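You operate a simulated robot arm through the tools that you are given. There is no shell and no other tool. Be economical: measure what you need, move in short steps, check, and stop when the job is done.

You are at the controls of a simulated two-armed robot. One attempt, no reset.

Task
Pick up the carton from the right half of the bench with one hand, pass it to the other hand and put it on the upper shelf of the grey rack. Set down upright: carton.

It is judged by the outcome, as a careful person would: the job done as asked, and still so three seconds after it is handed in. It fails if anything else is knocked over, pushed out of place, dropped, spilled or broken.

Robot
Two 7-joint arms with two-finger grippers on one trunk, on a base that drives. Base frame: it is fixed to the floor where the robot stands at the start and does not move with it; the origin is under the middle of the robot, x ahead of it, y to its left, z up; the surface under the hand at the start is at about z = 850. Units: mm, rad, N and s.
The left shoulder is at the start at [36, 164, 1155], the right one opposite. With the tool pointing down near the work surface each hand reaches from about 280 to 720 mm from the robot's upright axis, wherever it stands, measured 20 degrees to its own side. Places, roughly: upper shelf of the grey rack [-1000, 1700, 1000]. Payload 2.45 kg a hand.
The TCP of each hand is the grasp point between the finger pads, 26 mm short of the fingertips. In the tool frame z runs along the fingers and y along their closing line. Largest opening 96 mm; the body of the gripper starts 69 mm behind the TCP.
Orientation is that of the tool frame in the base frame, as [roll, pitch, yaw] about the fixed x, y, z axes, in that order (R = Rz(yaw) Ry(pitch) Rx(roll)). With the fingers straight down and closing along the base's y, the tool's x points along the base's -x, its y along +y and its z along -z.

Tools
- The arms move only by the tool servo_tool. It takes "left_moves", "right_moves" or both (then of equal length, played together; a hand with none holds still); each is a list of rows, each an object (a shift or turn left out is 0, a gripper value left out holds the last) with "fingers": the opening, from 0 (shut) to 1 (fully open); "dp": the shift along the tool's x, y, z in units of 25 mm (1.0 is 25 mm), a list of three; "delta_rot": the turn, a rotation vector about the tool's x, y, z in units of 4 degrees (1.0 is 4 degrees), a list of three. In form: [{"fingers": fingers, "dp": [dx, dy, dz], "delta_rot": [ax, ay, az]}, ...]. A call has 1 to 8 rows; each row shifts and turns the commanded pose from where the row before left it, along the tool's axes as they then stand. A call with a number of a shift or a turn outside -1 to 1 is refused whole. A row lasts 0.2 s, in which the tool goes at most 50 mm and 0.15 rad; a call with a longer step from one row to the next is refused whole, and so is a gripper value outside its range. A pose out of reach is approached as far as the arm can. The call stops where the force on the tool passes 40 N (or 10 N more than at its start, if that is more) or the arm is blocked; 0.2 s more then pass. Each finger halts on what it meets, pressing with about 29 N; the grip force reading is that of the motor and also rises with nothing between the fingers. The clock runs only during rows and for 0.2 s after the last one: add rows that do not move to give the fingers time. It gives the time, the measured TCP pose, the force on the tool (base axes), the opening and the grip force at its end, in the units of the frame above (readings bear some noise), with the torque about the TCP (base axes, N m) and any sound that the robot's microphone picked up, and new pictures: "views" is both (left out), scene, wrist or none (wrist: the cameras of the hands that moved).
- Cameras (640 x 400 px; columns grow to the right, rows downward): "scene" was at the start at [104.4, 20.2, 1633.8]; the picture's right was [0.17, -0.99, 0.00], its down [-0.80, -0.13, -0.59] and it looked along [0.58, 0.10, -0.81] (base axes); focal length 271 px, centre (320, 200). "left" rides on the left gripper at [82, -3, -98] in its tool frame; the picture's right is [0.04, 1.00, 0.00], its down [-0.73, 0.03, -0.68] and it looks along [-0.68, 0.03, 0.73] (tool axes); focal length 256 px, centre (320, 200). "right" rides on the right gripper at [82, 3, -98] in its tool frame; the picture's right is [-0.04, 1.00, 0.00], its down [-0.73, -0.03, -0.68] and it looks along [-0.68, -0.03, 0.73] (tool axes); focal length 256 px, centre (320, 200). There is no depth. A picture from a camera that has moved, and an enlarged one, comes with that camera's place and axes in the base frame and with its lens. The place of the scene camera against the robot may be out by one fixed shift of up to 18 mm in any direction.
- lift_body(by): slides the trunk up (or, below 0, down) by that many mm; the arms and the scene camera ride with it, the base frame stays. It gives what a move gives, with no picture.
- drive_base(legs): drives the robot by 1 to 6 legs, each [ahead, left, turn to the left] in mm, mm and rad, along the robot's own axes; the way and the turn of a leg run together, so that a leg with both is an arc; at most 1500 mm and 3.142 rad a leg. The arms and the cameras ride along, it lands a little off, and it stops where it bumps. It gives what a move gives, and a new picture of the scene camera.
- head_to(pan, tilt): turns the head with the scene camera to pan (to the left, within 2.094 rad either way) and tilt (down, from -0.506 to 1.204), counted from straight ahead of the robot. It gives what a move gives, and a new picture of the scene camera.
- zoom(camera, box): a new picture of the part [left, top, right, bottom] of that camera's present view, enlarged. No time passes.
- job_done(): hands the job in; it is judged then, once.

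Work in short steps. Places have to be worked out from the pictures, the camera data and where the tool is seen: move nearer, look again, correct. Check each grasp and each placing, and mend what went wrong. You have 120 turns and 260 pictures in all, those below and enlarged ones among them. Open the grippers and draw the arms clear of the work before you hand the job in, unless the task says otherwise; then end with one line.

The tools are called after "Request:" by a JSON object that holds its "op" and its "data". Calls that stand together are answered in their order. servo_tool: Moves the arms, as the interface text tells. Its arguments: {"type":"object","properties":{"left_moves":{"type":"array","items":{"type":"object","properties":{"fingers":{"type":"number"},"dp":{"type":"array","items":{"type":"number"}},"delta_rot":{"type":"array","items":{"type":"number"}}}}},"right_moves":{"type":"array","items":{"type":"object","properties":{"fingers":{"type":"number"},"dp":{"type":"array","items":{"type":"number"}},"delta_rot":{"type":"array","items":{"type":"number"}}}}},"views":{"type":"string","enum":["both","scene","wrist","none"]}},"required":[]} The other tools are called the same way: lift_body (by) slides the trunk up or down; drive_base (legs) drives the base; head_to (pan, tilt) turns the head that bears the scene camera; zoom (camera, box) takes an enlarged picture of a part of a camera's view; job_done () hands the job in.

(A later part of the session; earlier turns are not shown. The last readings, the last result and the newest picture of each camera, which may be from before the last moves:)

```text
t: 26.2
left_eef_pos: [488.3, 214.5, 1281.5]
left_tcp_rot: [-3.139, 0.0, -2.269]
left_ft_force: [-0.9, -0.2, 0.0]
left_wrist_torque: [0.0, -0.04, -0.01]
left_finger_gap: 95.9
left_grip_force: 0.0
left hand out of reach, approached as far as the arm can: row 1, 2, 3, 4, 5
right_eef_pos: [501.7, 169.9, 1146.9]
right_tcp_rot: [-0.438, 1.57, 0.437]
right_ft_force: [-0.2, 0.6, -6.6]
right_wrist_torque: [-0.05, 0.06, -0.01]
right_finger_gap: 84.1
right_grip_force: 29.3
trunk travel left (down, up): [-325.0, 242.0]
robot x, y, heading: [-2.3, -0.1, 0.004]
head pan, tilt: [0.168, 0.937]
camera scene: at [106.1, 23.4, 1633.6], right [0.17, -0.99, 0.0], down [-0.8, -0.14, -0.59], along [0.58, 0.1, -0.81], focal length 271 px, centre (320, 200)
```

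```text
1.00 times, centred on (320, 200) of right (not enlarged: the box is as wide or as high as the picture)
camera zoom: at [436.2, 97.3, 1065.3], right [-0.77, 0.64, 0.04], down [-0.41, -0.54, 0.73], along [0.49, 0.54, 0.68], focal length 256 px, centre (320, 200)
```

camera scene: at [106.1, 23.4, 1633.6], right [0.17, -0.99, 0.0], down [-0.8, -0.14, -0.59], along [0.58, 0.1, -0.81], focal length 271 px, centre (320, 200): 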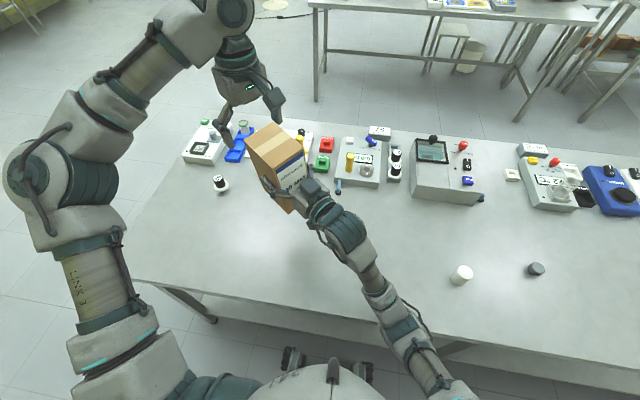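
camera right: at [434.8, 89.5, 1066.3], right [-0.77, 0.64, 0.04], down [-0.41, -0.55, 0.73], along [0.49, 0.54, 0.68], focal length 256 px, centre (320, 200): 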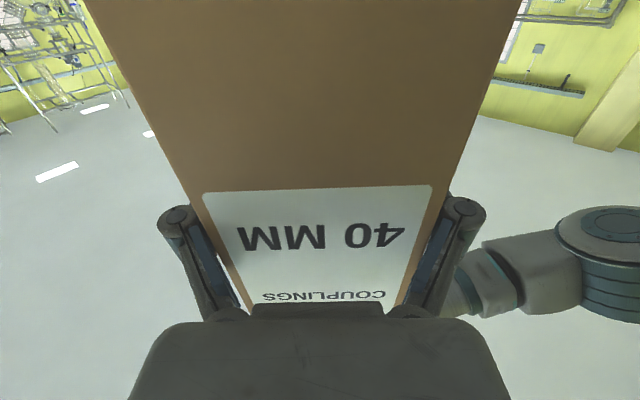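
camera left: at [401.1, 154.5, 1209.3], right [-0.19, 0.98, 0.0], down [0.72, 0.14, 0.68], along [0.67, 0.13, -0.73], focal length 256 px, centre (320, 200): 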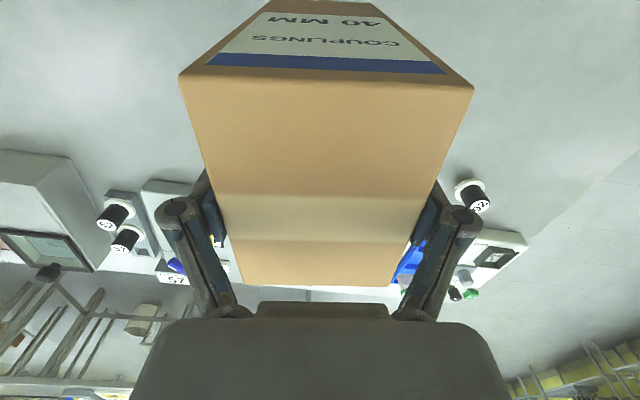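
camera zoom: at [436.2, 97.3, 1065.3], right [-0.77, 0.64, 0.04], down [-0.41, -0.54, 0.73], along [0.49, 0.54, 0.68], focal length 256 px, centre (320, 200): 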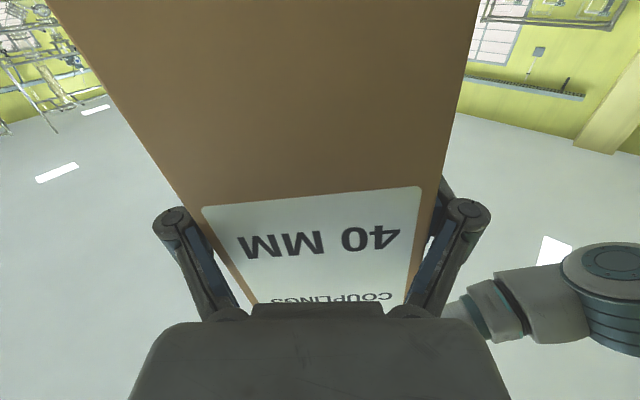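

The carton has rolled about 5° in the grip, its top leaning towards tool +y. I'm clearing the left arm to the left and counter-rolling the right hand 5°.

Request:
{"op": "servo_tool", "data": {"left_moves": [{"dp": [-0.35, 0.8, -0.2]}, {"dp": [-0.35, 0.8, -0.2]}, {"dp": [-0.35, 0.8, 0]}, {"dp": [-0.35, 0.8, 0]}, {"dp": [-0.35, 0.8, 0], "delta_rot": [0, 0, 0.8]}, {"dp": [-0.35, 0.8, 0], "delta_rot": [0, 0, 0.8]}, {"delta_rot": [0, 0, 0.8]}, {"delta_rot": [0, 0, 0.8]}], "right_moves": [{}, {}, {}, {"delta_rot": [0, 0, 0.3]}, {"delta_rot": [0, 0, 0.3]}, {"delta_rot": [0, 0, 0.3]}, {"delta_rot": [0, 0, 0.3]}, {}], "views": "both"}}

```text
t: 28.0
left_eef_pos: [430.9, 329.4, 1291.8]
left_tcp_rot: [-3.141, 0.003, -2.496]
left_ft_force: [0.3, -0.1, 0.1]
left_wrist_torque: [-0.01, 0.03, -0.01]
left_finger_gap: 96.3
left_grip_force: 0.1
right_eef_pos: [500.6, 169.5, 1147.4]
right_tcp_rot: [1.531, 1.487, 2.406]
right_ft_force: [-0.1, 0.1, -5.0]
right_wrist_torque: [-0.05, 0.05, -0.03]
right_finger_gap: 84.0
right_grip_force: 29.1
trunk travel left (down, up): [-325.0, 242.0]
robot x, y, heading: [0.1, -1.5, -0.003]
head pan, tilt: [0.168, 0.937]
camera scene: at [104.9, 22.0, 1633.7], right [0.17, -0.99, 0.0], down [-0.8, -0.14, -0.59], along [0.58, 0.1, -0.81], focal length 271 px, centre (320, 200)
camera right: at [429.4, 100.6, 1066.1], right [-0.76, 0.64, 0.12], down [-0.37, -0.58, 0.73], along [0.53, 0.51, 0.68], focal length 256 px, centre (320, 200)
camera left: at [366.8, 277.3, 1391.4], right [-0.63, 0.77, 0.0], down [0.57, 0.46, 0.68], along [0.53, 0.43, -0.73], focal length 256 px, centre (320, 200)
```

scene: 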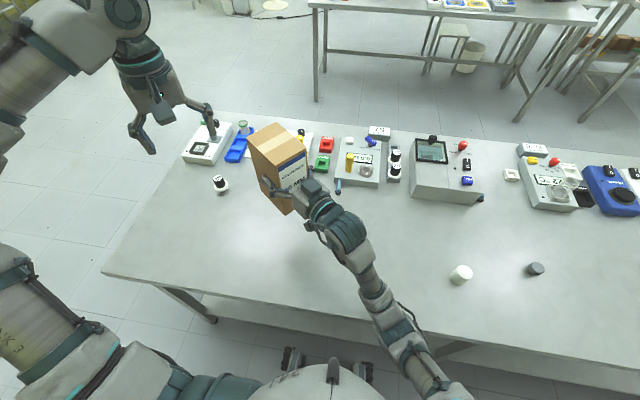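
right: 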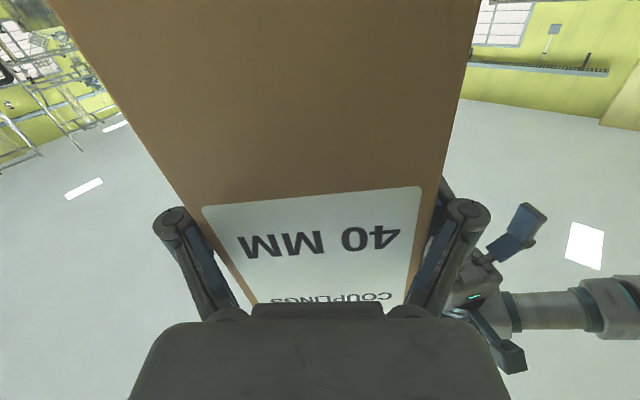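
left: 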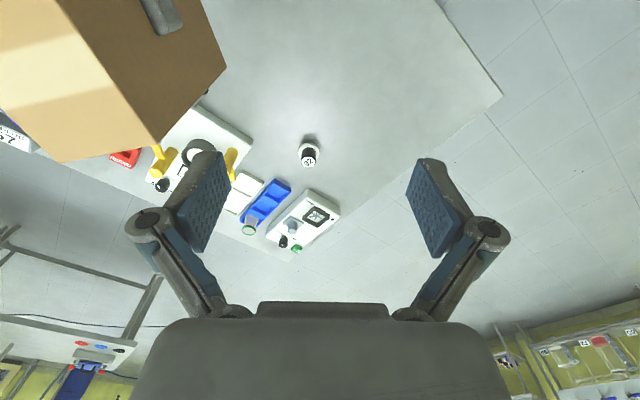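

The carton is upright to within about 1.6°. Before driving, I'm looking to the left to check that the floor is clear.

Request:
{"op": "head_to", "data": {"pan": 1.45, "tilt": 0.65}}

```text
t: 29.4
left_eef_pos: [430.7, 329.4, 1292.2]
left_tcp_rot: [-3.139, 0.001, -2.494]
left_ft_force: [0.5, 0.4, 0.4]
left_wrist_torque: [-0.01, -0.02, -0.02]
left_finger_gap: 95.9
left_grip_force: 0.0
right_eef_pos: [500.8, 169.5, 1148.4]
right_tcp_rot: [1.535, 1.49, 2.406]
right_ft_force: [-0.6, 0.1, -5.9]
right_wrist_torque: [-0.07, 0.09, 0.02]
right_finger_gap: 84.0
right_grip_force: 29.0
trunk travel left (down, up): [-325.0, 242.0]
robot x, y, heading: [2.4, -0.9, -0.001]
head pan, tilt: [1.45, 0.649]
camera scene: at [43.0, 96.1, 1657.0], right [0.99, -0.12, 0.0], down [-0.08, -0.6, -0.79], along [0.09, 0.79, -0.61], focal length 271 px, centre (320, 200)
```

scene: 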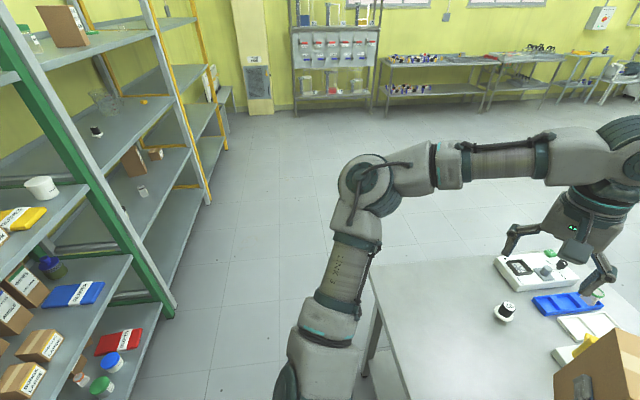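

The floor between the bench and the racks is clear, and the rack fronts are at x≈-800. I'm backing off a little and strafing left.

Request:
{"op": "drive_base", "data": {"legs": [[-80, 0, 0], [0, 1450, 0]]}}

```text
t: 37.2
left_eef_pos: [378.3, 1758.6, 1292.6]
left_tcp_rot: [-3.14, 0.002, -2.519]
left_ft_force: [-0.3, 0.2, -0.9]
left_wrist_torque: [-0.02, 0.03, 0.01]
left_finger_gap: 95.7
left_grip_force: 0.0
right_eef_pos: [443.3, 1597.4, 1147.9]
right_tcp_rot: [1.533, 1.489, 2.38]
right_ft_force: [-1.4, 0.1, -6.7]
right_wrist_torque: [-0.07, 0.05, -0.01]
right_finger_gap: 84.0
right_grip_force: 29.2
trunk travel left (down, up): [-325.0, 242.0]
robot x, y, heading: [-62.9, 1440.2, -0.028]
head pan, tilt: [1.45, 0.649]
camera scene: at [-15.8, 1536.0, 1657.0], right [0.99, -0.15, 0.0], down [-0.09, -0.6, -0.79], along [0.11, 0.79, -0.61], focal length 271 px, centre (320, 200)
```

scene: 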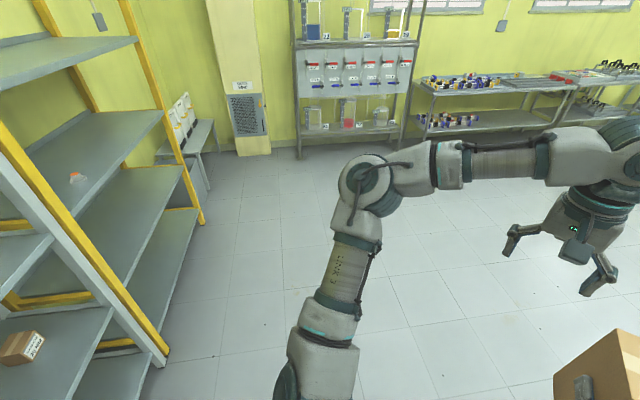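

I'm moving slightly away from the rack and turning to face it.

Request:
{"op": "drive_base", "data": {"legs": [[120, 0, 0], [0, 0, 3.14]]}}

Request:
{"op": "head_to", "data": {"pan": -0.1, "tilt": 0.55}}

```text
t: 45.7
left_eef_pos: [-393.0, 1147.6, 1295.7]
left_tcp_rot: [3.14, 0.006, 0.567]
left_ft_force: [0.2, 0.0, -0.2]
left_wrist_torque: [-0.04, -0.01, 0.03]
left_finger_gap: 96.2
left_grip_force: 0.3
right_eef_pos: [-450.3, 1311.9, 1149.8]
right_tcp_rot: [1.488, 1.487, -0.861]
right_ft_force: [-1.1, 0.5, -6.0]
right_wrist_torque: [0.08, -0.05, 0.01]
right_finger_gap: 83.5
right_grip_force: 29.3
trunk travel left (down, up): [-325.0, 242.0]
robot x, y, heading: [56.5, 1435.9, 3.065]
head pan, tilt: [1.45, 0.649]
camera scene: at [28.2, 1356.6, 1657.1], right [-0.98, 0.2, 0.0], down [0.12, 0.59, -0.8], along [-0.16, -0.78, -0.61], focal length 271 px, centre (320, 200)
```

scene: 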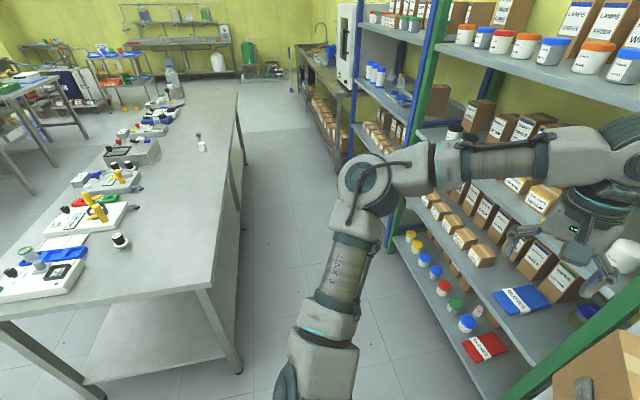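

```text
t: 47.4
left_eef_pos: [-389.1, 1148.1, 1296.9]
left_tcp_rot: [-3.14, 0.008, 0.568]
left_ft_force: [0.3, -0.2, 0.8]
left_wrist_torque: [0.0, -0.03, -0.02]
left_finger_gap: 95.8
left_grip_force: 0.1
right_eef_pos: [-447.8, 1313.0, 1150.7]
right_tcp_rot: [1.461, 1.488, -0.886]
right_ft_force: [-0.8, -0.8, -5.5]
right_wrist_torque: [0.07, -0.05, 0.0]
right_finger_gap: 83.2
right_grip_force: 29.4
trunk travel left (down, up): [-325.0, 242.0]
robot x, y, heading: [62.2, 1436.8, 3.063]
head pan, tilt: [-0.099, 0.55]
camera scene: at [-43.2, 1455.7, 1665.8], right [0.18, 0.98, 0.0], down [0.52, -0.09, -0.85], along [-0.84, 0.15, -0.53], focal length 271 px, centre (320, 200)
```

scene: 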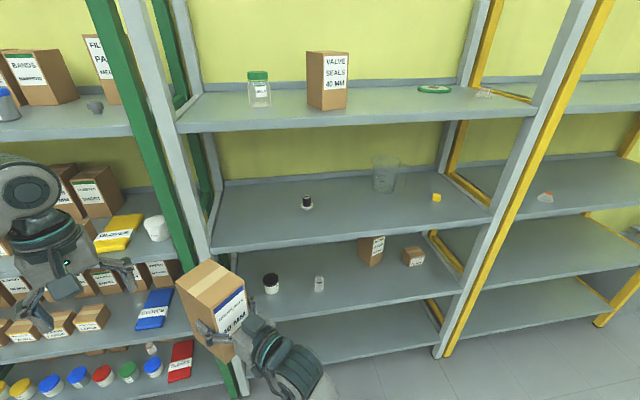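

The second shelf's front edge works out at z≈1000, which matches the listed upper shelf. Free space is near (-900,1760), between the black-capped item and the beaker. I'm moving the right hand about 280 mm to the robot's right before re-orienting it.

Request:
{"op": "servo_tool", "data": {"right_moves": [{"dp": [-0.08, -0.6, -0.6]}, {"dp": [-0.08, -0.98, -0.99]}, {"dp": [-0.08, -0.98, -0.99]}, {"dp": [-0.08, -0.98, -0.99]}, {"dp": [-0.08, -0.98, -0.99]}, {"dp": [-0.08, -0.98, -0.99]}, {"dp": [-0.08, -0.98, -0.99]}, {"dp": [-0.08, -0.6, -0.6]}], "views": "scene"}}

```text
t: 49.1
left_eef_pos: [-388.8, 1151.4, 1298.0]
left_tcp_rot: [3.141, 0.01, 0.567]
left_ft_force: [0.4, 0.9, 0.4]
left_wrist_torque: [0.03, -0.02, 0.0]
left_finger_gap: 95.9
left_grip_force: 0.0
right_eef_pos: [-447.5, 1568.6, 1149.4]
right_tcp_rot: [1.434, 1.487, -0.912]
right_ft_force: [-0.5, -0.4, -6.8]
right_wrist_torque: [0.09, -0.03, -0.02]
right_finger_gap: 83.1
right_grip_force: 29.6
trunk travel left (down, up): [-325.0, 242.0]
robot x, y, heading: [58.4, 1438.3, 3.066]
head pan, tilt: [-0.099, 0.55]
camera scene: at [-42.1, 1462.6, 1665.8], right [0.18, 0.98, 0.0], down [0.52, -0.09, -0.85], along [-0.84, 0.15, -0.53], focal length 271 px, centre (320, 200)
```

scene: 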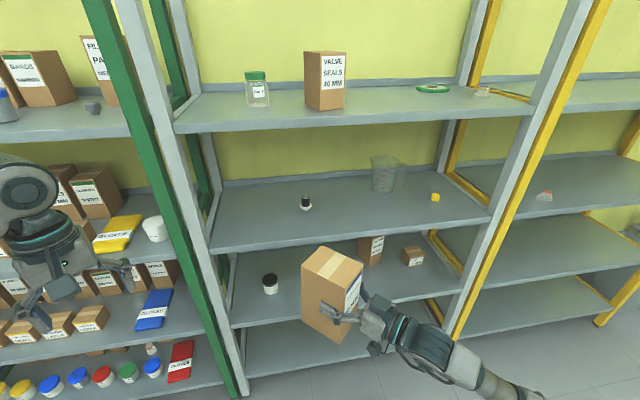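

That was tracked well. Now I'm rotating the hand about the vertical by ~45° so it points into the rack.

Request:
{"op": "servo_tool", "data": {"right_moves": [{"delta_rot": [0.6, -0.05, 0]}, {"delta_rot": [0.94, -0.079, 0]}, {"delta_rot": [0.94, -0.079, 0]}, {"delta_rot": [0.94, -0.079, 0]}, {"delta_rot": [0.94, -0.079, 0]}, {"delta_rot": [0.94, -0.079, 0]}, {"delta_rot": [0.94, -0.079, 0]}, {"delta_rot": [0.94, -0.079, 0]}], "views": "none"}}

Request:
{"op": "servo_tool", "data": {"right_moves": [{"delta_rot": [0.94, -0.079, 0]}, {"delta_rot": [0.94, -0.079, 0]}, {"delta_rot": [0.94, -0.079, 0]}, {"delta_rot": [0.94, -0.079, 0]}, {"delta_rot": [0.4, -0.03, 0]}, {}], "views": "both"}}

```text
t: 51.0
left_eef_pos: [-389.7, 1148.3, 1296.1]
left_tcp_rot: [3.141, 0.008, 0.567]
left_ft_force: [0.2, -0.2, 0.6]
left_wrist_torque: [0.02, -0.02, -0.02]
left_finger_gap: 96.1
left_grip_force: 0.0
right_eef_pos: [-446.8, 1565.2, 1151.1]
right_tcp_rot: [1.454, 1.485, -1.264]
right_ft_force: [-0.1, 0.1, -6.3]
right_wrist_torque: [0.05, -0.06, -0.03]
right_finger_gap: 83.0
right_grip_force: 28.8
right hand out of reach, approached as far as the arm can: row 7, 8
trunk travel left (down, up): [-325.0, 242.0]
robot x, y, heading: [58.1, 1439.2, 3.065]
head pan, tilt: [-0.099, 0.55]
```

```text
t: 52.4
left_eef_pos: [-390.8, 1147.7, 1296.4]
left_tcp_rot: [-3.14, 0.01, 0.569]
left_ft_force: [0.3, -0.9, 0.3]
left_wrist_torque: [0.02, -0.02, 0.0]
left_finger_gap: 96.1
left_grip_force: 0.0
right_eef_pos: [-447.4, 1562.7, 1151.0]
right_tcp_rot: [1.469, 1.486, -1.278]
right_ft_force: [-0.4, 0.0, -5.6]
right_wrist_torque: [0.05, -0.1, 0.02]
right_finger_gap: 83.0
right_grip_force: 28.7
right hand out of reach, approached as far as the arm can: row 1, 2, 3, 4
trunk travel left (down, up): [-325.0, 242.0]
robot x, y, heading: [59.5, 1436.2, 3.066]
head pan, tilt: [-0.099, 0.55]
camera scene: at [-42.9, 1457.2, 1665.8], right [0.18, 0.98, 0.0], down [0.52, -0.09, -0.85], along [-0.84, 0.15, -0.53], focal length 271 px, centre (320, 200)
camera right: at [-353.9, 1592.2, 1068.4], right [0.38, -0.92, 0.12], down [0.6, 0.35, 0.72], along [-0.71, -0.2, 0.68], focal length 256 px, centre (320, 200)
```

scene: 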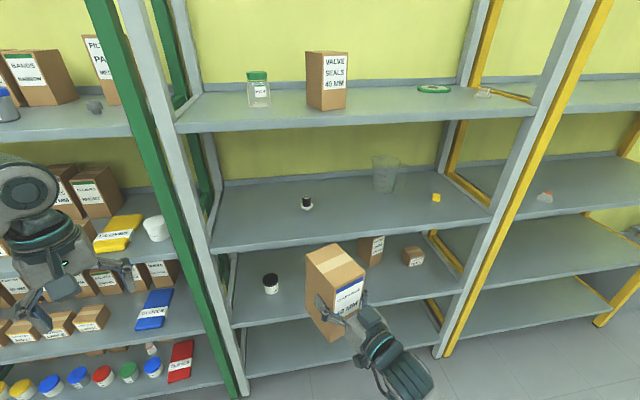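
right: 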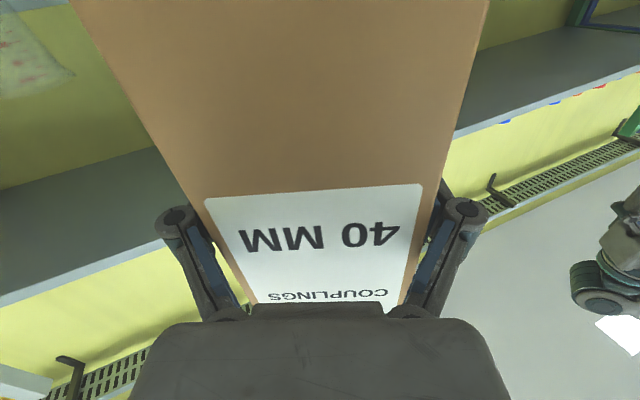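

The wrist hits its limit about 22° short because the hand is too close in. I'll take back the excess commanded rotation, extend the arm forward and to the right, and try again.

Request:
{"op": "servo_tool", "data": {"right_moves": [{"delta_rot": [-1, 0.08, 0]}, {"delta_rot": [-1, 0.08, 0]}, {"delta_rot": [-1, 0.08, 0]}, {"delta_rot": [-1, 0.08, 0]}, {"delta_rot": [-1, 0.08, 0]}, {"delta_rot": [-0.7, 0.06, 0]}, {}, {}], "views": "none"}}

Request:
{"op": "servo_tool", "data": {"right_moves": [{"dp": [-0.04, -0.5, 0.5]}, {"dp": [-0.04, -0.6, 0.5]}, {"dp": [-0.04, -0.6, 0.5]}, {"dp": [-0.04, -0.6, 0.5]}, {"dp": [-0.04, -0.6, 0.5]}, {"dp": [-0.04, -0.6, 0.5]}, {"dp": [-0.04, -0.4, 0.4]}, {}], "views": "none"}}

Request:
{"op": "servo_tool", "data": {"right_moves": [{"delta_rot": [0.8, -0.067, 0]}, {"delta_rot": [0.8, -0.067, 0]}, {"delta_rot": [0.8, -0.067, 0]}, {"delta_rot": [0.8, -0.067, 0]}], "views": "scene"}}

```text
t: 54.1
left_eef_pos: [-389.0, 1148.9, 1298.1]
left_tcp_rot: [-3.14, 0.009, 0.567]
left_ft_force: [-0.5, 0.3, -0.2]
left_wrist_torque: [-0.01, 0.01, 0.01]
left_finger_gap: 96.0
left_grip_force: 0.1
right_eef_pos: [-447.7, 1567.5, 1150.6]
right_tcp_rot: [1.436, 1.488, -0.91]
right_ft_force: [-1.8, -0.4, -6.7]
right_wrist_torque: [0.07, -0.04, 0.0]
right_finger_gap: 83.0
right_grip_force: 28.7
trunk travel left (down, up): [-325.0, 242.0]
robot x, y, heading: [59.8, 1439.9, 3.061]
head pan, tilt: [-0.099, 0.55]
```

```text
t: 56.0
left_eef_pos: [-390.1, 1148.2, 1296.3]
left_tcp_rot: [-3.141, 0.009, 0.567]
left_ft_force: [0.0, 0.0, 0.3]
left_wrist_torque: [0.01, -0.02, -0.02]
left_finger_gap: 96.1
left_grip_force: 0.0
right_eef_pos: [-577.8, 1575.9, 1150.5]
right_tcp_rot: [1.442, 1.489, -0.908]
right_ft_force: [-0.5, 0.7, -6.4]
right_wrist_torque: [0.11, -0.1, -0.03]
right_finger_gap: 83.0
right_grip_force: 28.7
trunk travel left (down, up): [-325.0, 242.0]
robot x, y, heading: [55.1, 1438.7, 3.067]
head pan, tilt: [-0.099, 0.55]
```

```text
t: 57.0
left_eef_pos: [-389.7, 1148.6, 1298.0]
left_tcp_rot: [3.141, 0.009, 0.567]
left_ft_force: [0.5, 0.1, -0.1]
left_wrist_torque: [-0.02, -0.02, -0.06]
left_finger_gap: 96.0
left_grip_force: 0.0
right_eef_pos: [-576.5, 1573.7, 1150.2]
right_tcp_rot: [1.44, 1.486, -1.132]
right_ft_force: [0.6, -0.2, -5.8]
right_wrist_torque: [0.06, -0.09, -0.02]
right_finger_gap: 82.8
right_grip_force: 29.0
trunk travel left (down, up): [-325.0, 242.0]
robot x, y, heading: [57.9, 1437.3, 3.063]
head pan, tilt: [-0.099, 0.55]
camera scene: at [-44.1, 1459.4, 1665.7], right [0.18, 0.98, 0.0], down [0.52, -0.09, -0.85], along [-0.84, 0.15, -0.53], focal length 271 px, centre (320, 200)
```

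scene: 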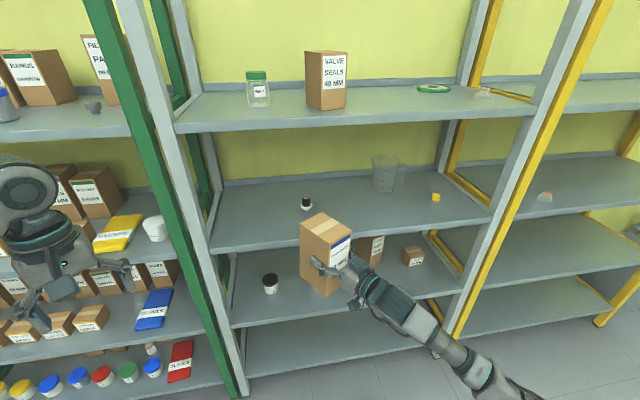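

The arm has more room now. I'm continuing the rotation to point straight at -x.

Request:
{"op": "servo_tool", "data": {"right_moves": [{"delta_rot": [0.95, -0.08, 0]}, {"delta_rot": [0.95, -0.08, 0]}, {"delta_rot": [0.95, -0.08, 0]}, {"delta_rot": [0.95, -0.08, 0]}, {"delta_rot": [0.95, -0.08, 0]}, {"delta_rot": [0.95, -0.08, 0]}, {"delta_rot": [0.95, -0.08, 0]}, {"delta_rot": [0.95, -0.08, 0]}], "views": "both"}}

```text
t: 58.8
left_eef_pos: [-388.8, 1147.3, 1297.5]
left_tcp_rot: [-3.141, 0.008, 0.567]
left_ft_force: [0.3, -0.6, 0.2]
left_wrist_torque: [0.02, 0.02, -0.02]
left_finger_gap: 95.9
left_grip_force: 0.1
right_eef_pos: [-577.4, 1572.7, 1151.4]
right_tcp_rot: [1.446, 1.483, -1.326]
right_ft_force: [0.7, 0.2, -6.0]
right_wrist_torque: [0.08, -0.09, 0.01]
right_finger_gap: 83.0
right_grip_force: 28.8
right hand out of reach, approached as far as the arm can: row 4, 5, 6, 7, 8
trunk travel left (down, up): [-325.0, 242.0]
robot x, y, heading: [58.4, 1436.1, 3.063]
head pan, tilt: [-0.099, 0.55]
camera scene: at [-43.8, 1459.2, 1665.7], right [0.18, 0.98, 0.0], down [0.52, -0.09, -0.85], along [-0.84, 0.15, -0.53], focal length 271 px, centre (320, 200)
camera right: at [-482.8, 1598.9, 1069.6], right [0.36, -0.92, 0.13], down [0.61, 0.33, 0.72], along [-0.71, -0.18, 0.68], focal length 256 px, centre (320, 200)
```

scene: 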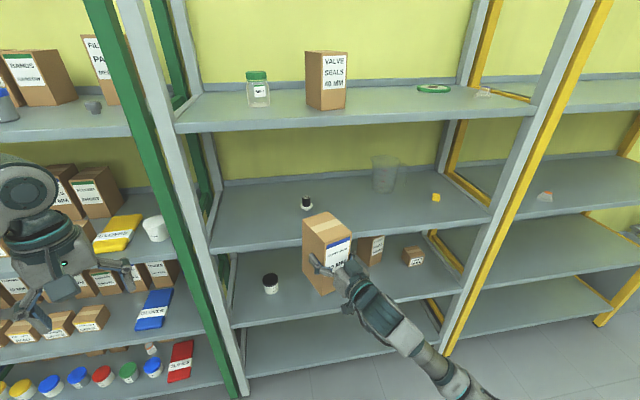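
right: 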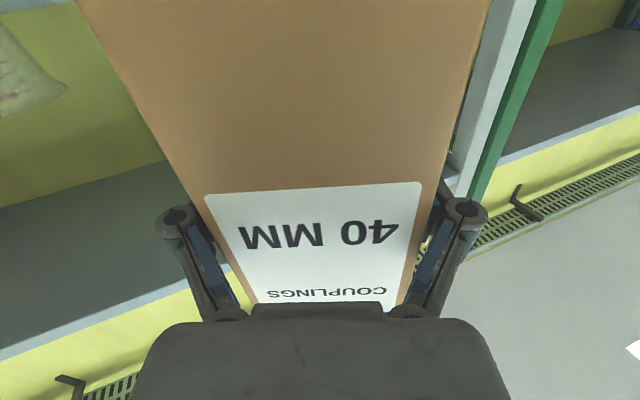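

The wrist stays limited to about 25° left of the robot's heading, so I'll turn the whole robot about 0.35 rad clockwise. First I'm tucking the left arm back to keep it clear of the racks.

Request:
{"op": "servo_tool", "data": {"left_moves": [{"dp": [0.73, 0.46, 0]}, {"dp": [0.73, 0.46, 0]}, {"dp": [0.73, 0.46, 0]}, {"dp": [0.73, 0.46, 0]}, {"dp": [0.73, 0.46, 0]}, {"dp": [0.73, 0.46, 0]}], "views": "none"}}

Request:
{"op": "drive_base", "data": {"legs": [[0, 0, -0.34]]}}

```text
t: 60.1
left_eef_pos: [-260.1, 1147.1, 1294.6]
left_tcp_rot: [-3.14, 0.007, 0.568]
left_ft_force: [0.2, -0.5, 0.2]
left_wrist_torque: [0.01, 0.03, 0.02]
left_finger_gap: 96.1
left_grip_force: 0.0
right_eef_pos: [-576.1, 1572.6, 1151.9]
right_tcp_rot: [1.432, 1.486, -1.339]
right_ft_force: [0.6, 0.7, -5.2]
right_wrist_torque: [0.06, -0.13, 0.01]
right_finger_gap: 82.9
right_grip_force: 29.0
trunk travel left (down, up): [-325.0, 242.0]
robot x, y, heading: [60.2, 1440.3, 3.059]
head pan, tilt: [-0.099, 0.55]
```

```text
t: 61.6
left_eef_pos: [-340.6, 1270.5, 1296.1]
left_tcp_rot: [-3.14, 0.007, 0.22]
left_ft_force: [0.5, 0.3, 0.1]
left_wrist_torque: [0.02, -0.03, 0.0]
left_finger_gap: 95.9
left_grip_force: 0.1
right_eef_pos: [-494.4, 1779.3, 1153.1]
right_tcp_rot: [1.448, 1.484, -1.669]
right_ft_force: [0.4, -0.8, -5.3]
right_wrist_torque: [0.0, -0.06, -0.03]
right_finger_gap: 82.8
right_grip_force: 28.9
trunk travel left (down, up): [-325.0, 242.0]
robot x, y, heading: [59.9, 1439.2, 2.713]
head pan, tilt: [-0.099, 0.55]
camera scene: at [-32.0, 1492.5, 1665.8], right [0.5, 0.86, 0.0], down [0.46, -0.26, -0.85], along [-0.73, 0.43, -0.53], focal length 271 px, centre (320, 200)
```

scene: 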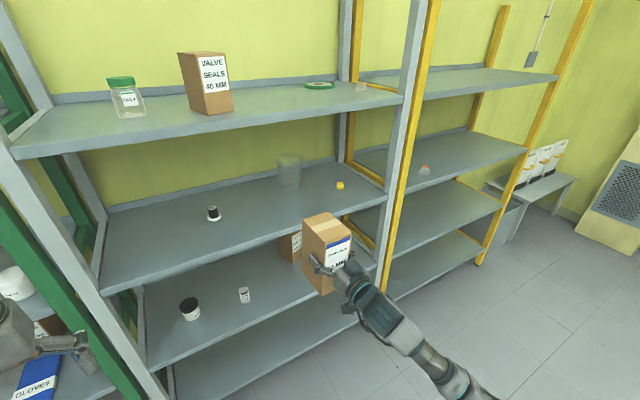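

The hand now points straight at -x at y≈1780. I'm raising the carton 30 mm for clearance and driving 200 mm towards the rack along -x.

Request:
{"op": "servo_tool", "data": {"right_moves": [{"dp": [-0.6, 0, 0]}, {"dp": [-0.6, 0, 0]}, {}], "views": "none"}}

Request:
{"op": "drive_base", "data": {"legs": [[180, 82, 0]]}}

Request:
{"op": "zoom", "data": {"camera": "right", "box": [0, 0, 640, 400]}}

```text
t: 62.4
left_eef_pos: [-338.1, 1270.5, 1295.6]
left_tcp_rot: [-3.14, 0.011, 0.22]
left_ft_force: [0.7, 0.2, 0.1]
left_wrist_torque: [-0.04, 0.02, -0.01]
left_finger_gap: 96.0
left_grip_force: 0.1
right_eef_pos: [-492.3, 1780.6, 1184.9]
right_tcp_rot: [1.427, 1.485, -1.692]
right_ft_force: [-0.3, -0.4, -5.7]
right_wrist_torque: [0.02, -0.14, -0.02]
right_finger_gap: 82.8
right_grip_force: 29.5
trunk travel left (down, up): [-325.0, 242.0]
robot x, y, heading: [56.8, 1437.8, 2.718]
head pan, tilt: [-0.099, 0.55]
```

```text
t: 64.0
left_eef_pos: [-533.6, 1272.3, 1297.2]
left_tcp_rot: [-3.141, 0.015, 0.224]
left_ft_force: [-0.1, 0.6, -0.4]
left_wrist_torque: [-0.01, 0.03, -0.04]
left_finger_gap: 96.1
left_grip_force: 0.1
right_eef_pos: [-689.9, 1781.5, 1183.2]
right_tcp_rot: [1.397, 1.483, -1.718]
right_ft_force: [0.1, 0.8, -5.4]
right_wrist_torque: [0.04, -0.05, 0.0]
right_finger_gap: 82.6
right_grip_force: 28.2
trunk travel left (down, up): [-325.0, 242.0]
robot x, y, heading: [-135.5, 1435.8, 2.715]
head pan, tilt: [-0.099, 0.55]
camera scene: at [-225.2, 1499.8, 1666.0], right [0.5, 0.87, 0.0], down [0.45, -0.26, -0.85], along [-0.74, 0.42, -0.52], focal length 271 px, centre (320, 200)
```

scene: 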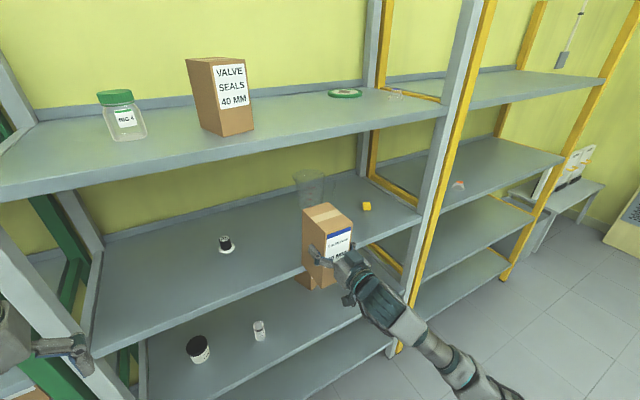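

```text
1.00 times, centred on (320, 200) of right (not enlarged: the box is as wide or as high as the picture)
camera zoom: at [-592.2, 1774.3, 1101.0], right [0.03, -0.99, 0.13], down [0.69, 0.11, 0.72], along [-0.73, 0.07, 0.68], focal length 256 px, centre (320, 200)
```

zoom: 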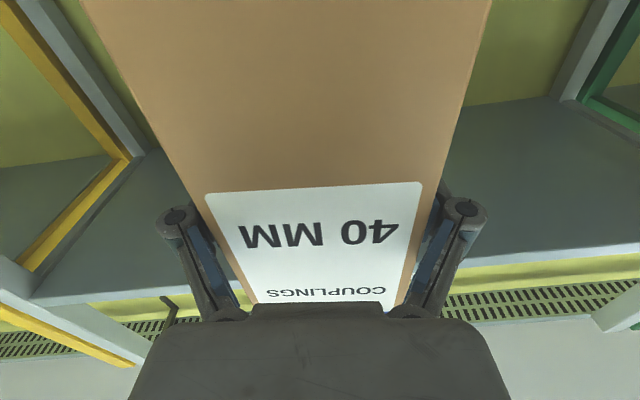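

The carton leans about 2.5° towards +y, so I'm correcting the roll. Then I'll drive another 80 mm and finish the insertion with the arm, keeping the left hand clear of the posts.

Request:
{"op": "servo_tool", "data": {"right_moves": [{"delta_rot": [0, 0, -0.3]}, {"delta_rot": [0, 0, -0.3]}, {}], "views": "none"}}

Request:
{"op": "drive_base", "data": {"legs": [[73, 33, 0]]}}

Request:
{"op": "servo_tool", "data": {"right_moves": [{"dp": [0, 0, 0.7]}, {"dp": [0, 0, 0.8]}, {"dp": [0, 0, 0.8]}, {}], "views": "both"}}

```text
t: 64.8
left_eef_pos: [-532.4, 1273.7, 1298.8]
left_tcp_rot: [-3.14, 0.015, 0.222]
left_ft_force: [0.3, 1.1, 0.3]
left_wrist_torque: [-0.04, 0.03, -0.02]
left_finger_gap: 96.4
left_grip_force: 0.0
right_eef_pos: [-688.9, 1783.8, 1184.3]
right_tcp_rot: [1.252, 1.522, -1.865]
right_ft_force: [0.1, -0.8, -6.6]
right_wrist_torque: [0.02, -0.11, 0.06]
right_finger_gap: 82.5
right_grip_force: 28.8
trunk travel left (down, up): [-325.0, 242.0]
robot x, y, heading: [-141.1, 1434.9, 2.713]
head pan, tilt: [-0.099, 0.55]
```

```text
t: 65.9
left_eef_pos: [-603.7, 1282.5, 1301.3]
left_tcp_rot: [3.134, 0.023, 0.221]
left_ft_force: [0.3, 0.2, -0.2]
left_wrist_torque: [0.01, 0.02, -0.01]
left_finger_gap: 95.8
left_grip_force: 0.0
right_eef_pos: [-759.4, 1792.0, 1184.1]
right_tcp_rot: [1.19, 1.515, -1.93]
right_ft_force: [0.0, 1.9, -5.5]
right_wrist_torque: [0.03, -0.09, 0.02]
right_finger_gap: 82.5
right_grip_force: 28.9
trunk travel left (down, up): [-325.0, 242.0]
robot x, y, heading: [-217.3, 1439.0, 2.717]
head pan, tilt: [-0.099, 0.55]
camera scene: at [-297.9, 1506.6, 1666.1], right [0.5, 0.87, -0.01], down [0.45, -0.27, -0.85], along [-0.74, 0.42, -0.52], focal length 271 px, centre (320, 200)
```

scene: 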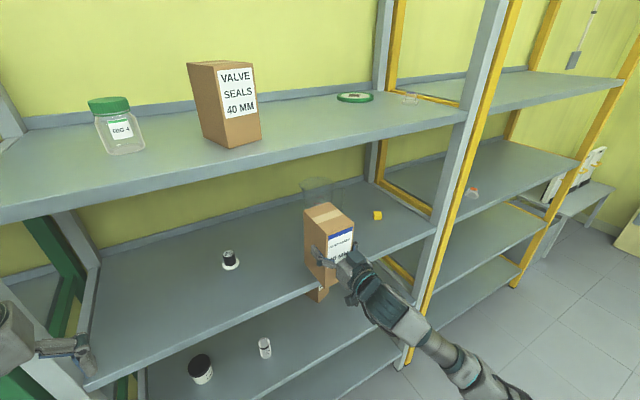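

```text
t: 66.9
left_eef_pos: [-601.2, 1285.8, 1301.6]
left_tcp_rot: [3.132, 0.025, 0.223]
left_ft_force: [-0.3, 0.0, -0.1]
left_wrist_torque: [0.03, -0.01, -0.02]
left_finger_gap: 96.0
left_grip_force: 0.1
right_eef_pos: [-815.4, 1796.4, 1185.9]
right_tcp_rot: [1.179, 1.515, -1.941]
right_ft_force: [0.6, 1.3, -5.0]
right_wrist_torque: [0.03, -0.13, 0.03]
right_finger_gap: 82.9
right_grip_force: 29.1
trunk travel left (down, up): [-325.0, 242.0]
robot x, y, heading: [-215.7, 1438.6, 2.721]
head pan, tilt: [-0.099, 0.55]
camera scene: at [-299.2, 1511.6, 1665.7], right [0.5, 0.87, -0.01], down [0.45, -0.27, -0.85], along [-0.74, 0.42, -0.53], focal length 271 px, centre (320, 200)
camera right: at [-718.3, 1791.8, 1102.3], right [0.02, -1.0, 0.09], down [0.69, 0.08, 0.72], along [-0.72, 0.05, 0.69], focal length 256 px, centre (320, 200)
```

scene: 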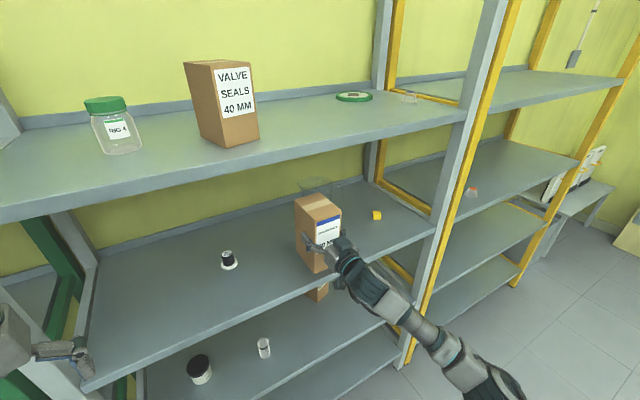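
right: 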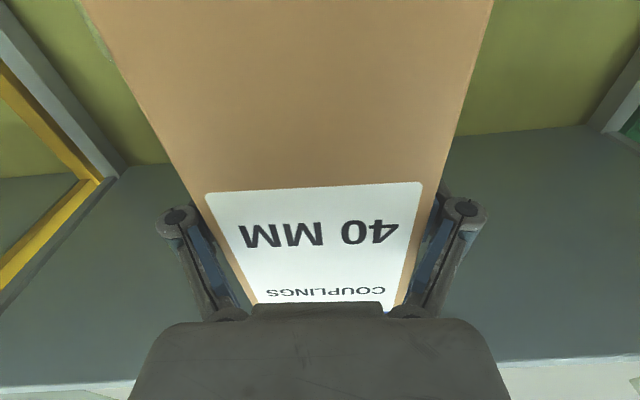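

The carton is entering over the shelf with about 65 mm to spare below. I'm extending 75 mm more.

Request:
{"op": "servo_tool", "data": {"right_moves": [{"dp": [0, 0, 0.7]}, {"dp": [0, 0, 0.8]}, {"dp": [0, 0, 0.8]}, {"dp": [0, 0, 0.7]}, {}], "views": "both"}}

Request:
{"op": "zoom", "data": {"camera": "scene", "box": [200, 150, 420, 320]}}

```text
t: 68.1
left_eef_pos: [-609.2, 1269.7, 1298.0]
left_tcp_rot: [-3.14, 0.017, 0.222]
left_ft_force: [-0.1, 0.6, 0.6]
left_wrist_torque: [-0.01, -0.03, -0.02]
left_finger_gap: 96.2
left_grip_force: 0.1
right_eef_pos: [-897.7, 1776.7, 1186.8]
right_tcp_rot: [1.201, 1.525, -1.916]
right_ft_force: [-0.9, -1.4, -6.0]
right_wrist_torque: [-0.02, -0.1, -0.01]
right_finger_gap: 82.5
right_grip_force: 29.4
trunk travel left (down, up): [-325.0, 242.0]
robot x, y, heading: [-217.1, 1436.0, 2.715]
head pan, tilt: [-0.099, 0.55]
camera scene: at [-308.2, 1495.3, 1665.7], right [0.5, 0.87, 0.0], down [0.46, -0.26, -0.85], along [-0.74, 0.43, -0.53], focal length 271 px, centre (320, 200)
camera right: at [-801.1, 1774.4, 1103.4], right [0.02, -1.0, 0.08], down [0.69, 0.08, 0.72], along [-0.72, 0.04, 0.69], focal length 256 px, centre (320, 200)
```

scene: 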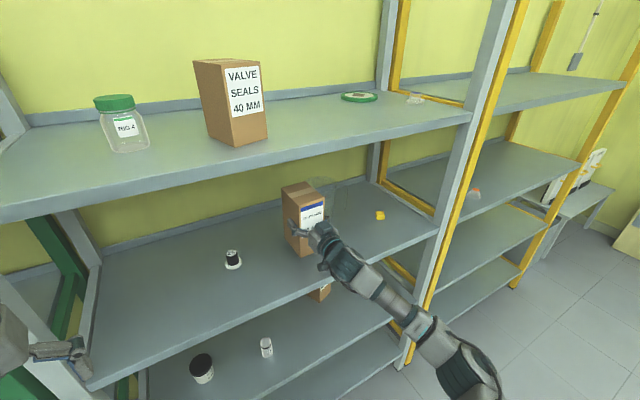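
right: 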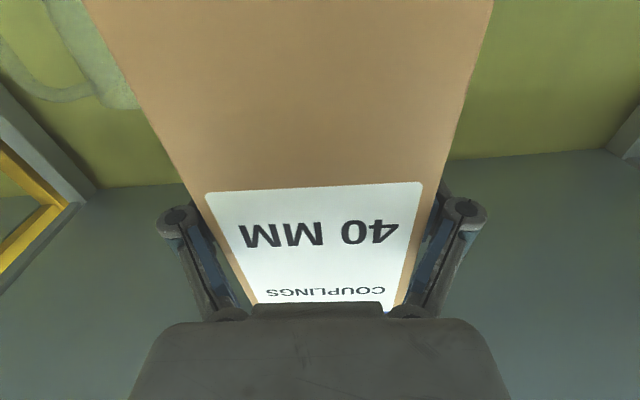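

```text
2.35 times, centred on (310, 235) of scene
camera zoom: at [-308.2, 1495.3, 1665.7], right [0.5, 0.87, 0.0], down [0.46, -0.26, -0.85], along [-0.74, 0.43, -0.53], focal length 638 px, centre (344, 118)
```

zoom: 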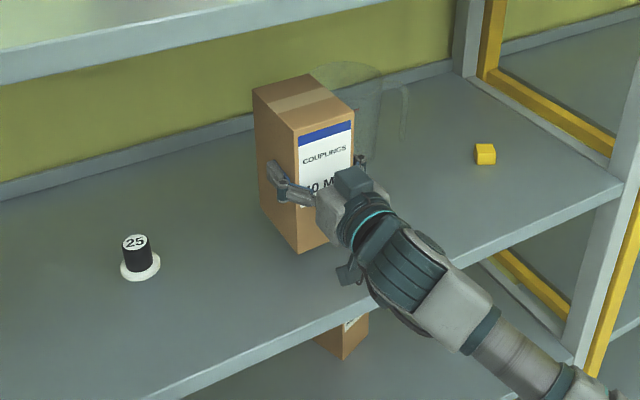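

The carton reads upright now, at TCP (-898,1777) and clear of the beaker and the capped item. I'm lowering 45 mm first.

Request:
{"op": "servo_tool", "data": {"right_moves": [{"dp": [0.6, 0, 0]}, {"dp": [0.6, 0, 0]}, {"dp": [0.6, 0, 0]}, {}], "views": "scene"}}

Request:
{"op": "zoom", "data": {"camera": "scene", "box": [230, 170, 390, 300]}}

```text
t: 69.1
left_eef_pos: [-603.8, 1272.9, 1301.2]
left_tcp_rot: [-3.141, 0.021, 0.221]
left_ft_force: [-0.5, -0.4, 0.1]
left_wrist_torque: [0.01, -0.03, 0.01]
left_finger_gap: 95.8
left_grip_force: 0.1
right_eef_pos: [-892.9, 1782.8, 1145.8]
right_tcp_rot: [1.075, 1.524, -2.05]
right_ft_force: [18.6, 11.8, 8.0]
right_wrist_torque: [1.52, -3.5, 1.24]
right_finger_gap: 82.1
right_grip_force: 29.0
trunk travel left (down, up): [-325.0, 242.0]
robot x, y, heading: [-218.7, 1436.9, 2.72]
head pan, tilt: [-0.099, 0.55]
camera scene: at [-299.3, 1495.7, 1666.5], right [0.5, 0.87, 0.0], down [0.45, -0.26, -0.85], along [-0.74, 0.43, -0.52], focal length 271 px, centre (320, 200)
```

scene: 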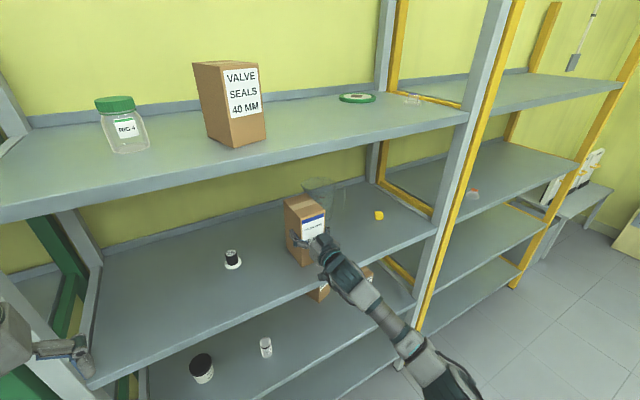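

```text
3.08 times, centred on (310, 235) of scene
camera zoom: at [-299.3, 1495.7, 1666.5], right [0.5, 0.87, 0.0], down [0.45, -0.26, -0.85], along [-0.74, 0.43, -0.52], focal length 834 px, centre (351, 92)
```

zoom: 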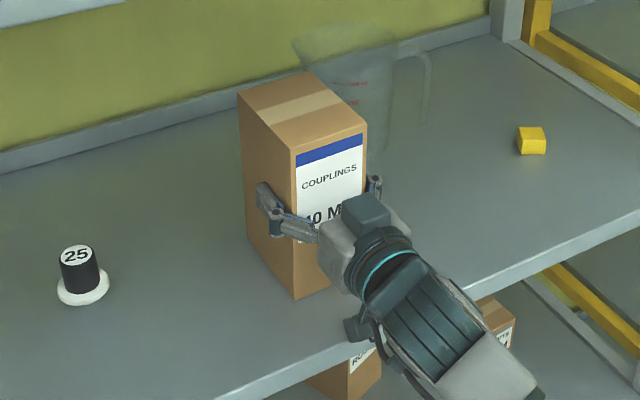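

The hand touched something: about 14 N upward plus a sideways force. I need to see whether that's the carton's bottom or the gripper camera on the shelf edge.

Request:
{"op": "zoom", "data": {"camera": "scene", "box": [280, 220, 360, 290]}}

Request:
{"op": "zoom", "data": {"camera": "right", "box": [0, 0, 640, 400]}}

```text
5.71 times, centred on (320, 255) of scene
camera zoom: at [-299.3, 1495.7, 1666.5], right [0.5, 0.87, 0.0], down [0.45, -0.26, -0.85], along [-0.74, 0.43, -0.52], focal length 1549 px, centre (320, -114)
```

zoom: 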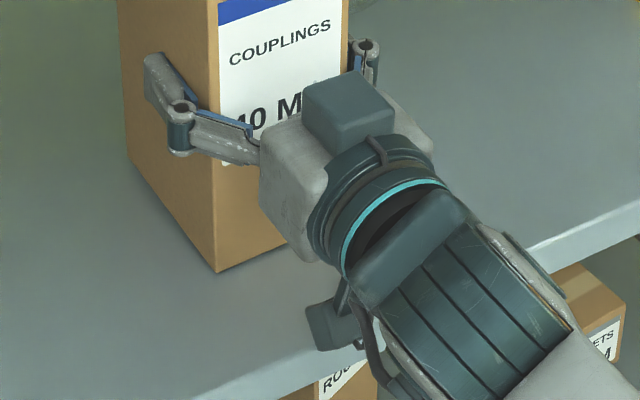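

```text
1.00 times, centred on (320, 200) of right (not enlarged: the box is as wide or as high as the picture)
camera zoom: at [-796.2, 1778.3, 1064.1], right [0.02, -1.0, 0.08], down [0.69, 0.07, 0.72], along [-0.72, 0.04, 0.69], focal length 256 px, centre (320, 200)
```

zoom: 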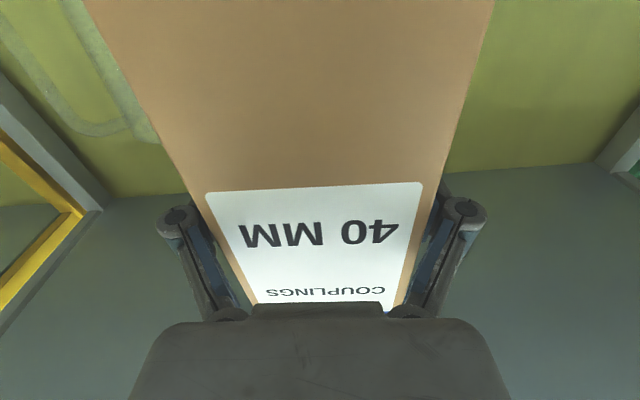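

The force and torque put the contact about 130 mm behind and 90 mm below the TCP, which is the wrist camera on the shelf's front edge. The edge is about 70 mm in front of the carton. I'll rise a little, pull back 45 mm so the camera hangs outside the edge, and come down gently.

Request:
{"op": "servo_tool", "data": {"right_moves": [{"dp": [-0.4, 0, 0]}, {"dp": [-0.3, 0, 0]}, {"dp": [0, 0, -0.6]}, {"dp": [0, 0, -0.6]}, {"dp": [0, 0, -0.6]}, {}], "views": "scene"}}

Request:
{"op": "zoom", "data": {"camera": "scene", "box": [270, 190, 370, 290]}}

```text
t: 70.5
left_eef_pos: [-608.6, 1271.8, 1298.3]
left_tcp_rot: [-3.141, 0.017, 0.222]
left_ft_force: [0.0, 0.0, 0.1]
left_wrist_torque: [0.02, 0.01, -0.02]
left_finger_gap: 95.9
left_grip_force: 0.0
right_eef_pos: [-852.6, 1779.5, 1158.7]
right_tcp_rot: [1.208, 1.526, -1.908]
right_ft_force: [0.2, -1.2, -5.6]
right_wrist_torque: [-0.01, -0.12, -0.02]
right_finger_gap: 82.3
right_grip_force: 29.3
trunk travel left (down, up): [-325.0, 242.0]
robot x, y, heading: [-219.1, 1436.4, 2.716]
head pan, tilt: [-0.099, 0.55]
camera scene: at [-308.1, 1494.9, 1665.8], right [0.5, 0.87, 0.0], down [0.46, -0.26, -0.85], along [-0.74, 0.43, -0.53], focal length 271 px, centre (320, 200)
```

scene: 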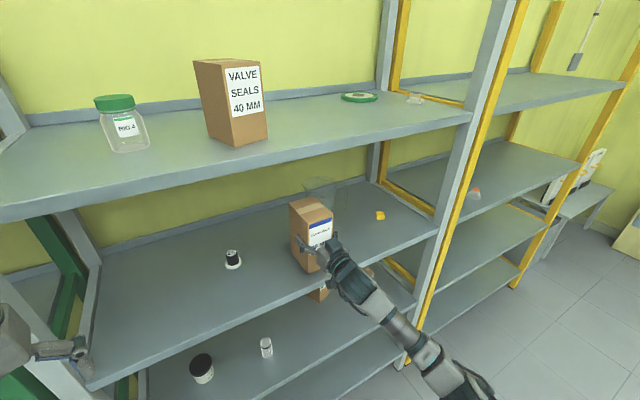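

```text
4.00 times, centred on (320, 240) of scene
camera zoom: at [-308.1, 1494.9, 1665.8], right [0.5, 0.87, 0.0], down [0.46, -0.26, -0.85], along [-0.74, 0.43, -0.53], focal length 1084 px, centre (320, 40)
```

zoom: 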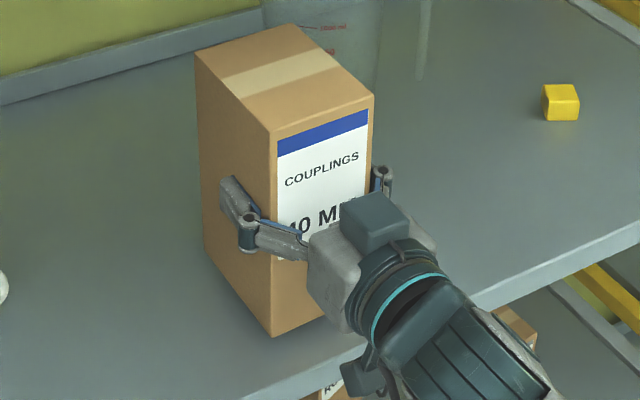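

It's free. I'm lowering in small steps and watching for contact.

Request:
{"op": "servo_tool", "data": {"right_moves": [{"dp": [0.3, 0, 0]}, {"dp": [0.2, 0, 0]}, {"dp": [0.2, 0, 0]}, {}], "views": "none"}}

```text
t: 71.5
left_eef_pos: [-607.2, 1272.5, 1299.5]
left_tcp_rot: [3.141, 0.017, 0.222]
left_ft_force: [-0.2, 0.6, -0.4]
left_wrist_torque: [0.01, -0.01, 0.01]
left_finger_gap: 96.0
left_grip_force: 0.0
right_eef_pos: [-851.8, 1780.9, 1146.1]
right_tcp_rot: [1.011, 1.524, -2.11]
right_ft_force: [-5.5, 6.2, 14.6]
right_wrist_torque: [1.46, -0.22, 0.36]
right_finger_gap: 82.3
right_grip_force: 29.1
trunk travel left (down, up): [-325.0, 242.0]
robot x, y, heading: [-214.5, 1436.7, 2.716]
head pan, tilt: [-0.099, 0.55]
```

Now the contact is under the carton's bottom, near its front +y corner, so it's resting on the shelf at z≈1040. I'm levelling the roll slightly and easing down 3 mm.

Request:
{"op": "servo_tool", "data": {"right_moves": [{"delta_rot": [0, 0, -0.3]}, {"dp": [0.1, 0, 0]}, {}], "views": "both"}}

Request:
{"op": "zoom", "data": {"camera": "scene", "box": [270, 190, 370, 290]}}

```text
t: 72.3
left_eef_pos: [-606.6, 1270.8, 1300.6]
left_tcp_rot: [-3.138, 0.017, 0.221]
left_ft_force: [0.8, 0.1, 0.7]
left_wrist_torque: [-0.05, -0.01, 0.01]
left_finger_gap: 96.0
left_grip_force: 0.1
right_eef_pos: [-850.9, 1778.3, 1143.2]
right_tcp_rot: [0.65, 1.539, -2.47]
right_ft_force: [-12.5, 5.5, 31.7]
right_wrist_torque: [0.99, 0.0, 0.29]
right_finger_gap: 82.1
right_grip_force: 29.1
trunk travel left (down, up): [-325.0, 242.0]
robot x, y, heading: [-217.9, 1438.1, 2.713]
head pan, tilt: [-0.099, 0.55]
camera scene: at [-303.7, 1492.2, 1666.5], right [0.5, 0.87, 0.0], down [0.45, -0.26, -0.85], along [-0.74, 0.43, -0.52], focal length 271 px, centre (320, 200)
camera right: at [-754.3, 1776.6, 1060.1], right [0.02, -1.0, 0.06], down [0.7, 0.06, 0.72], along [-0.72, 0.02, 0.7], focal length 256 px, centre (320, 200)
```

scene: 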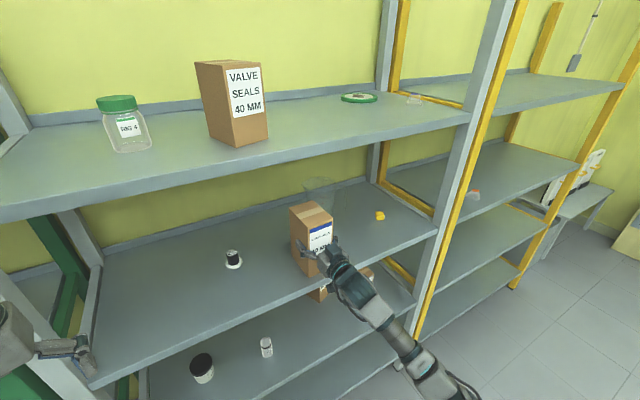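
right: 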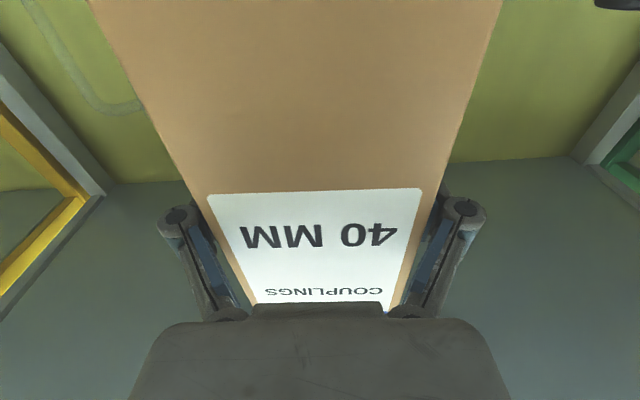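

```text
4.00 times, centred on (320, 240) of scene
camera zoom: at [-303.7, 1492.2, 1666.5], right [0.5, 0.87, 0.0], down [0.45, -0.26, -0.85], along [-0.74, 0.43, -0.52], focal length 1084 px, centre (320, 40)
```

zoom: 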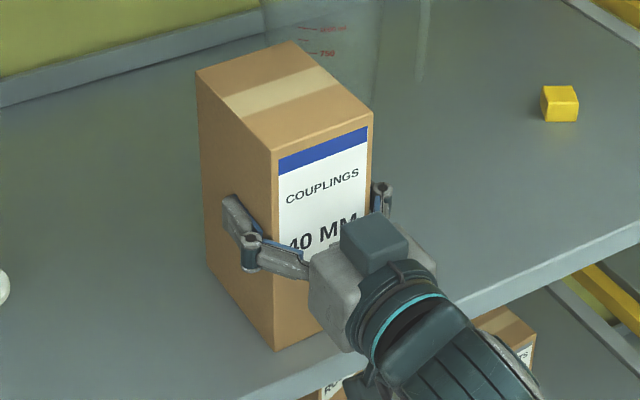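

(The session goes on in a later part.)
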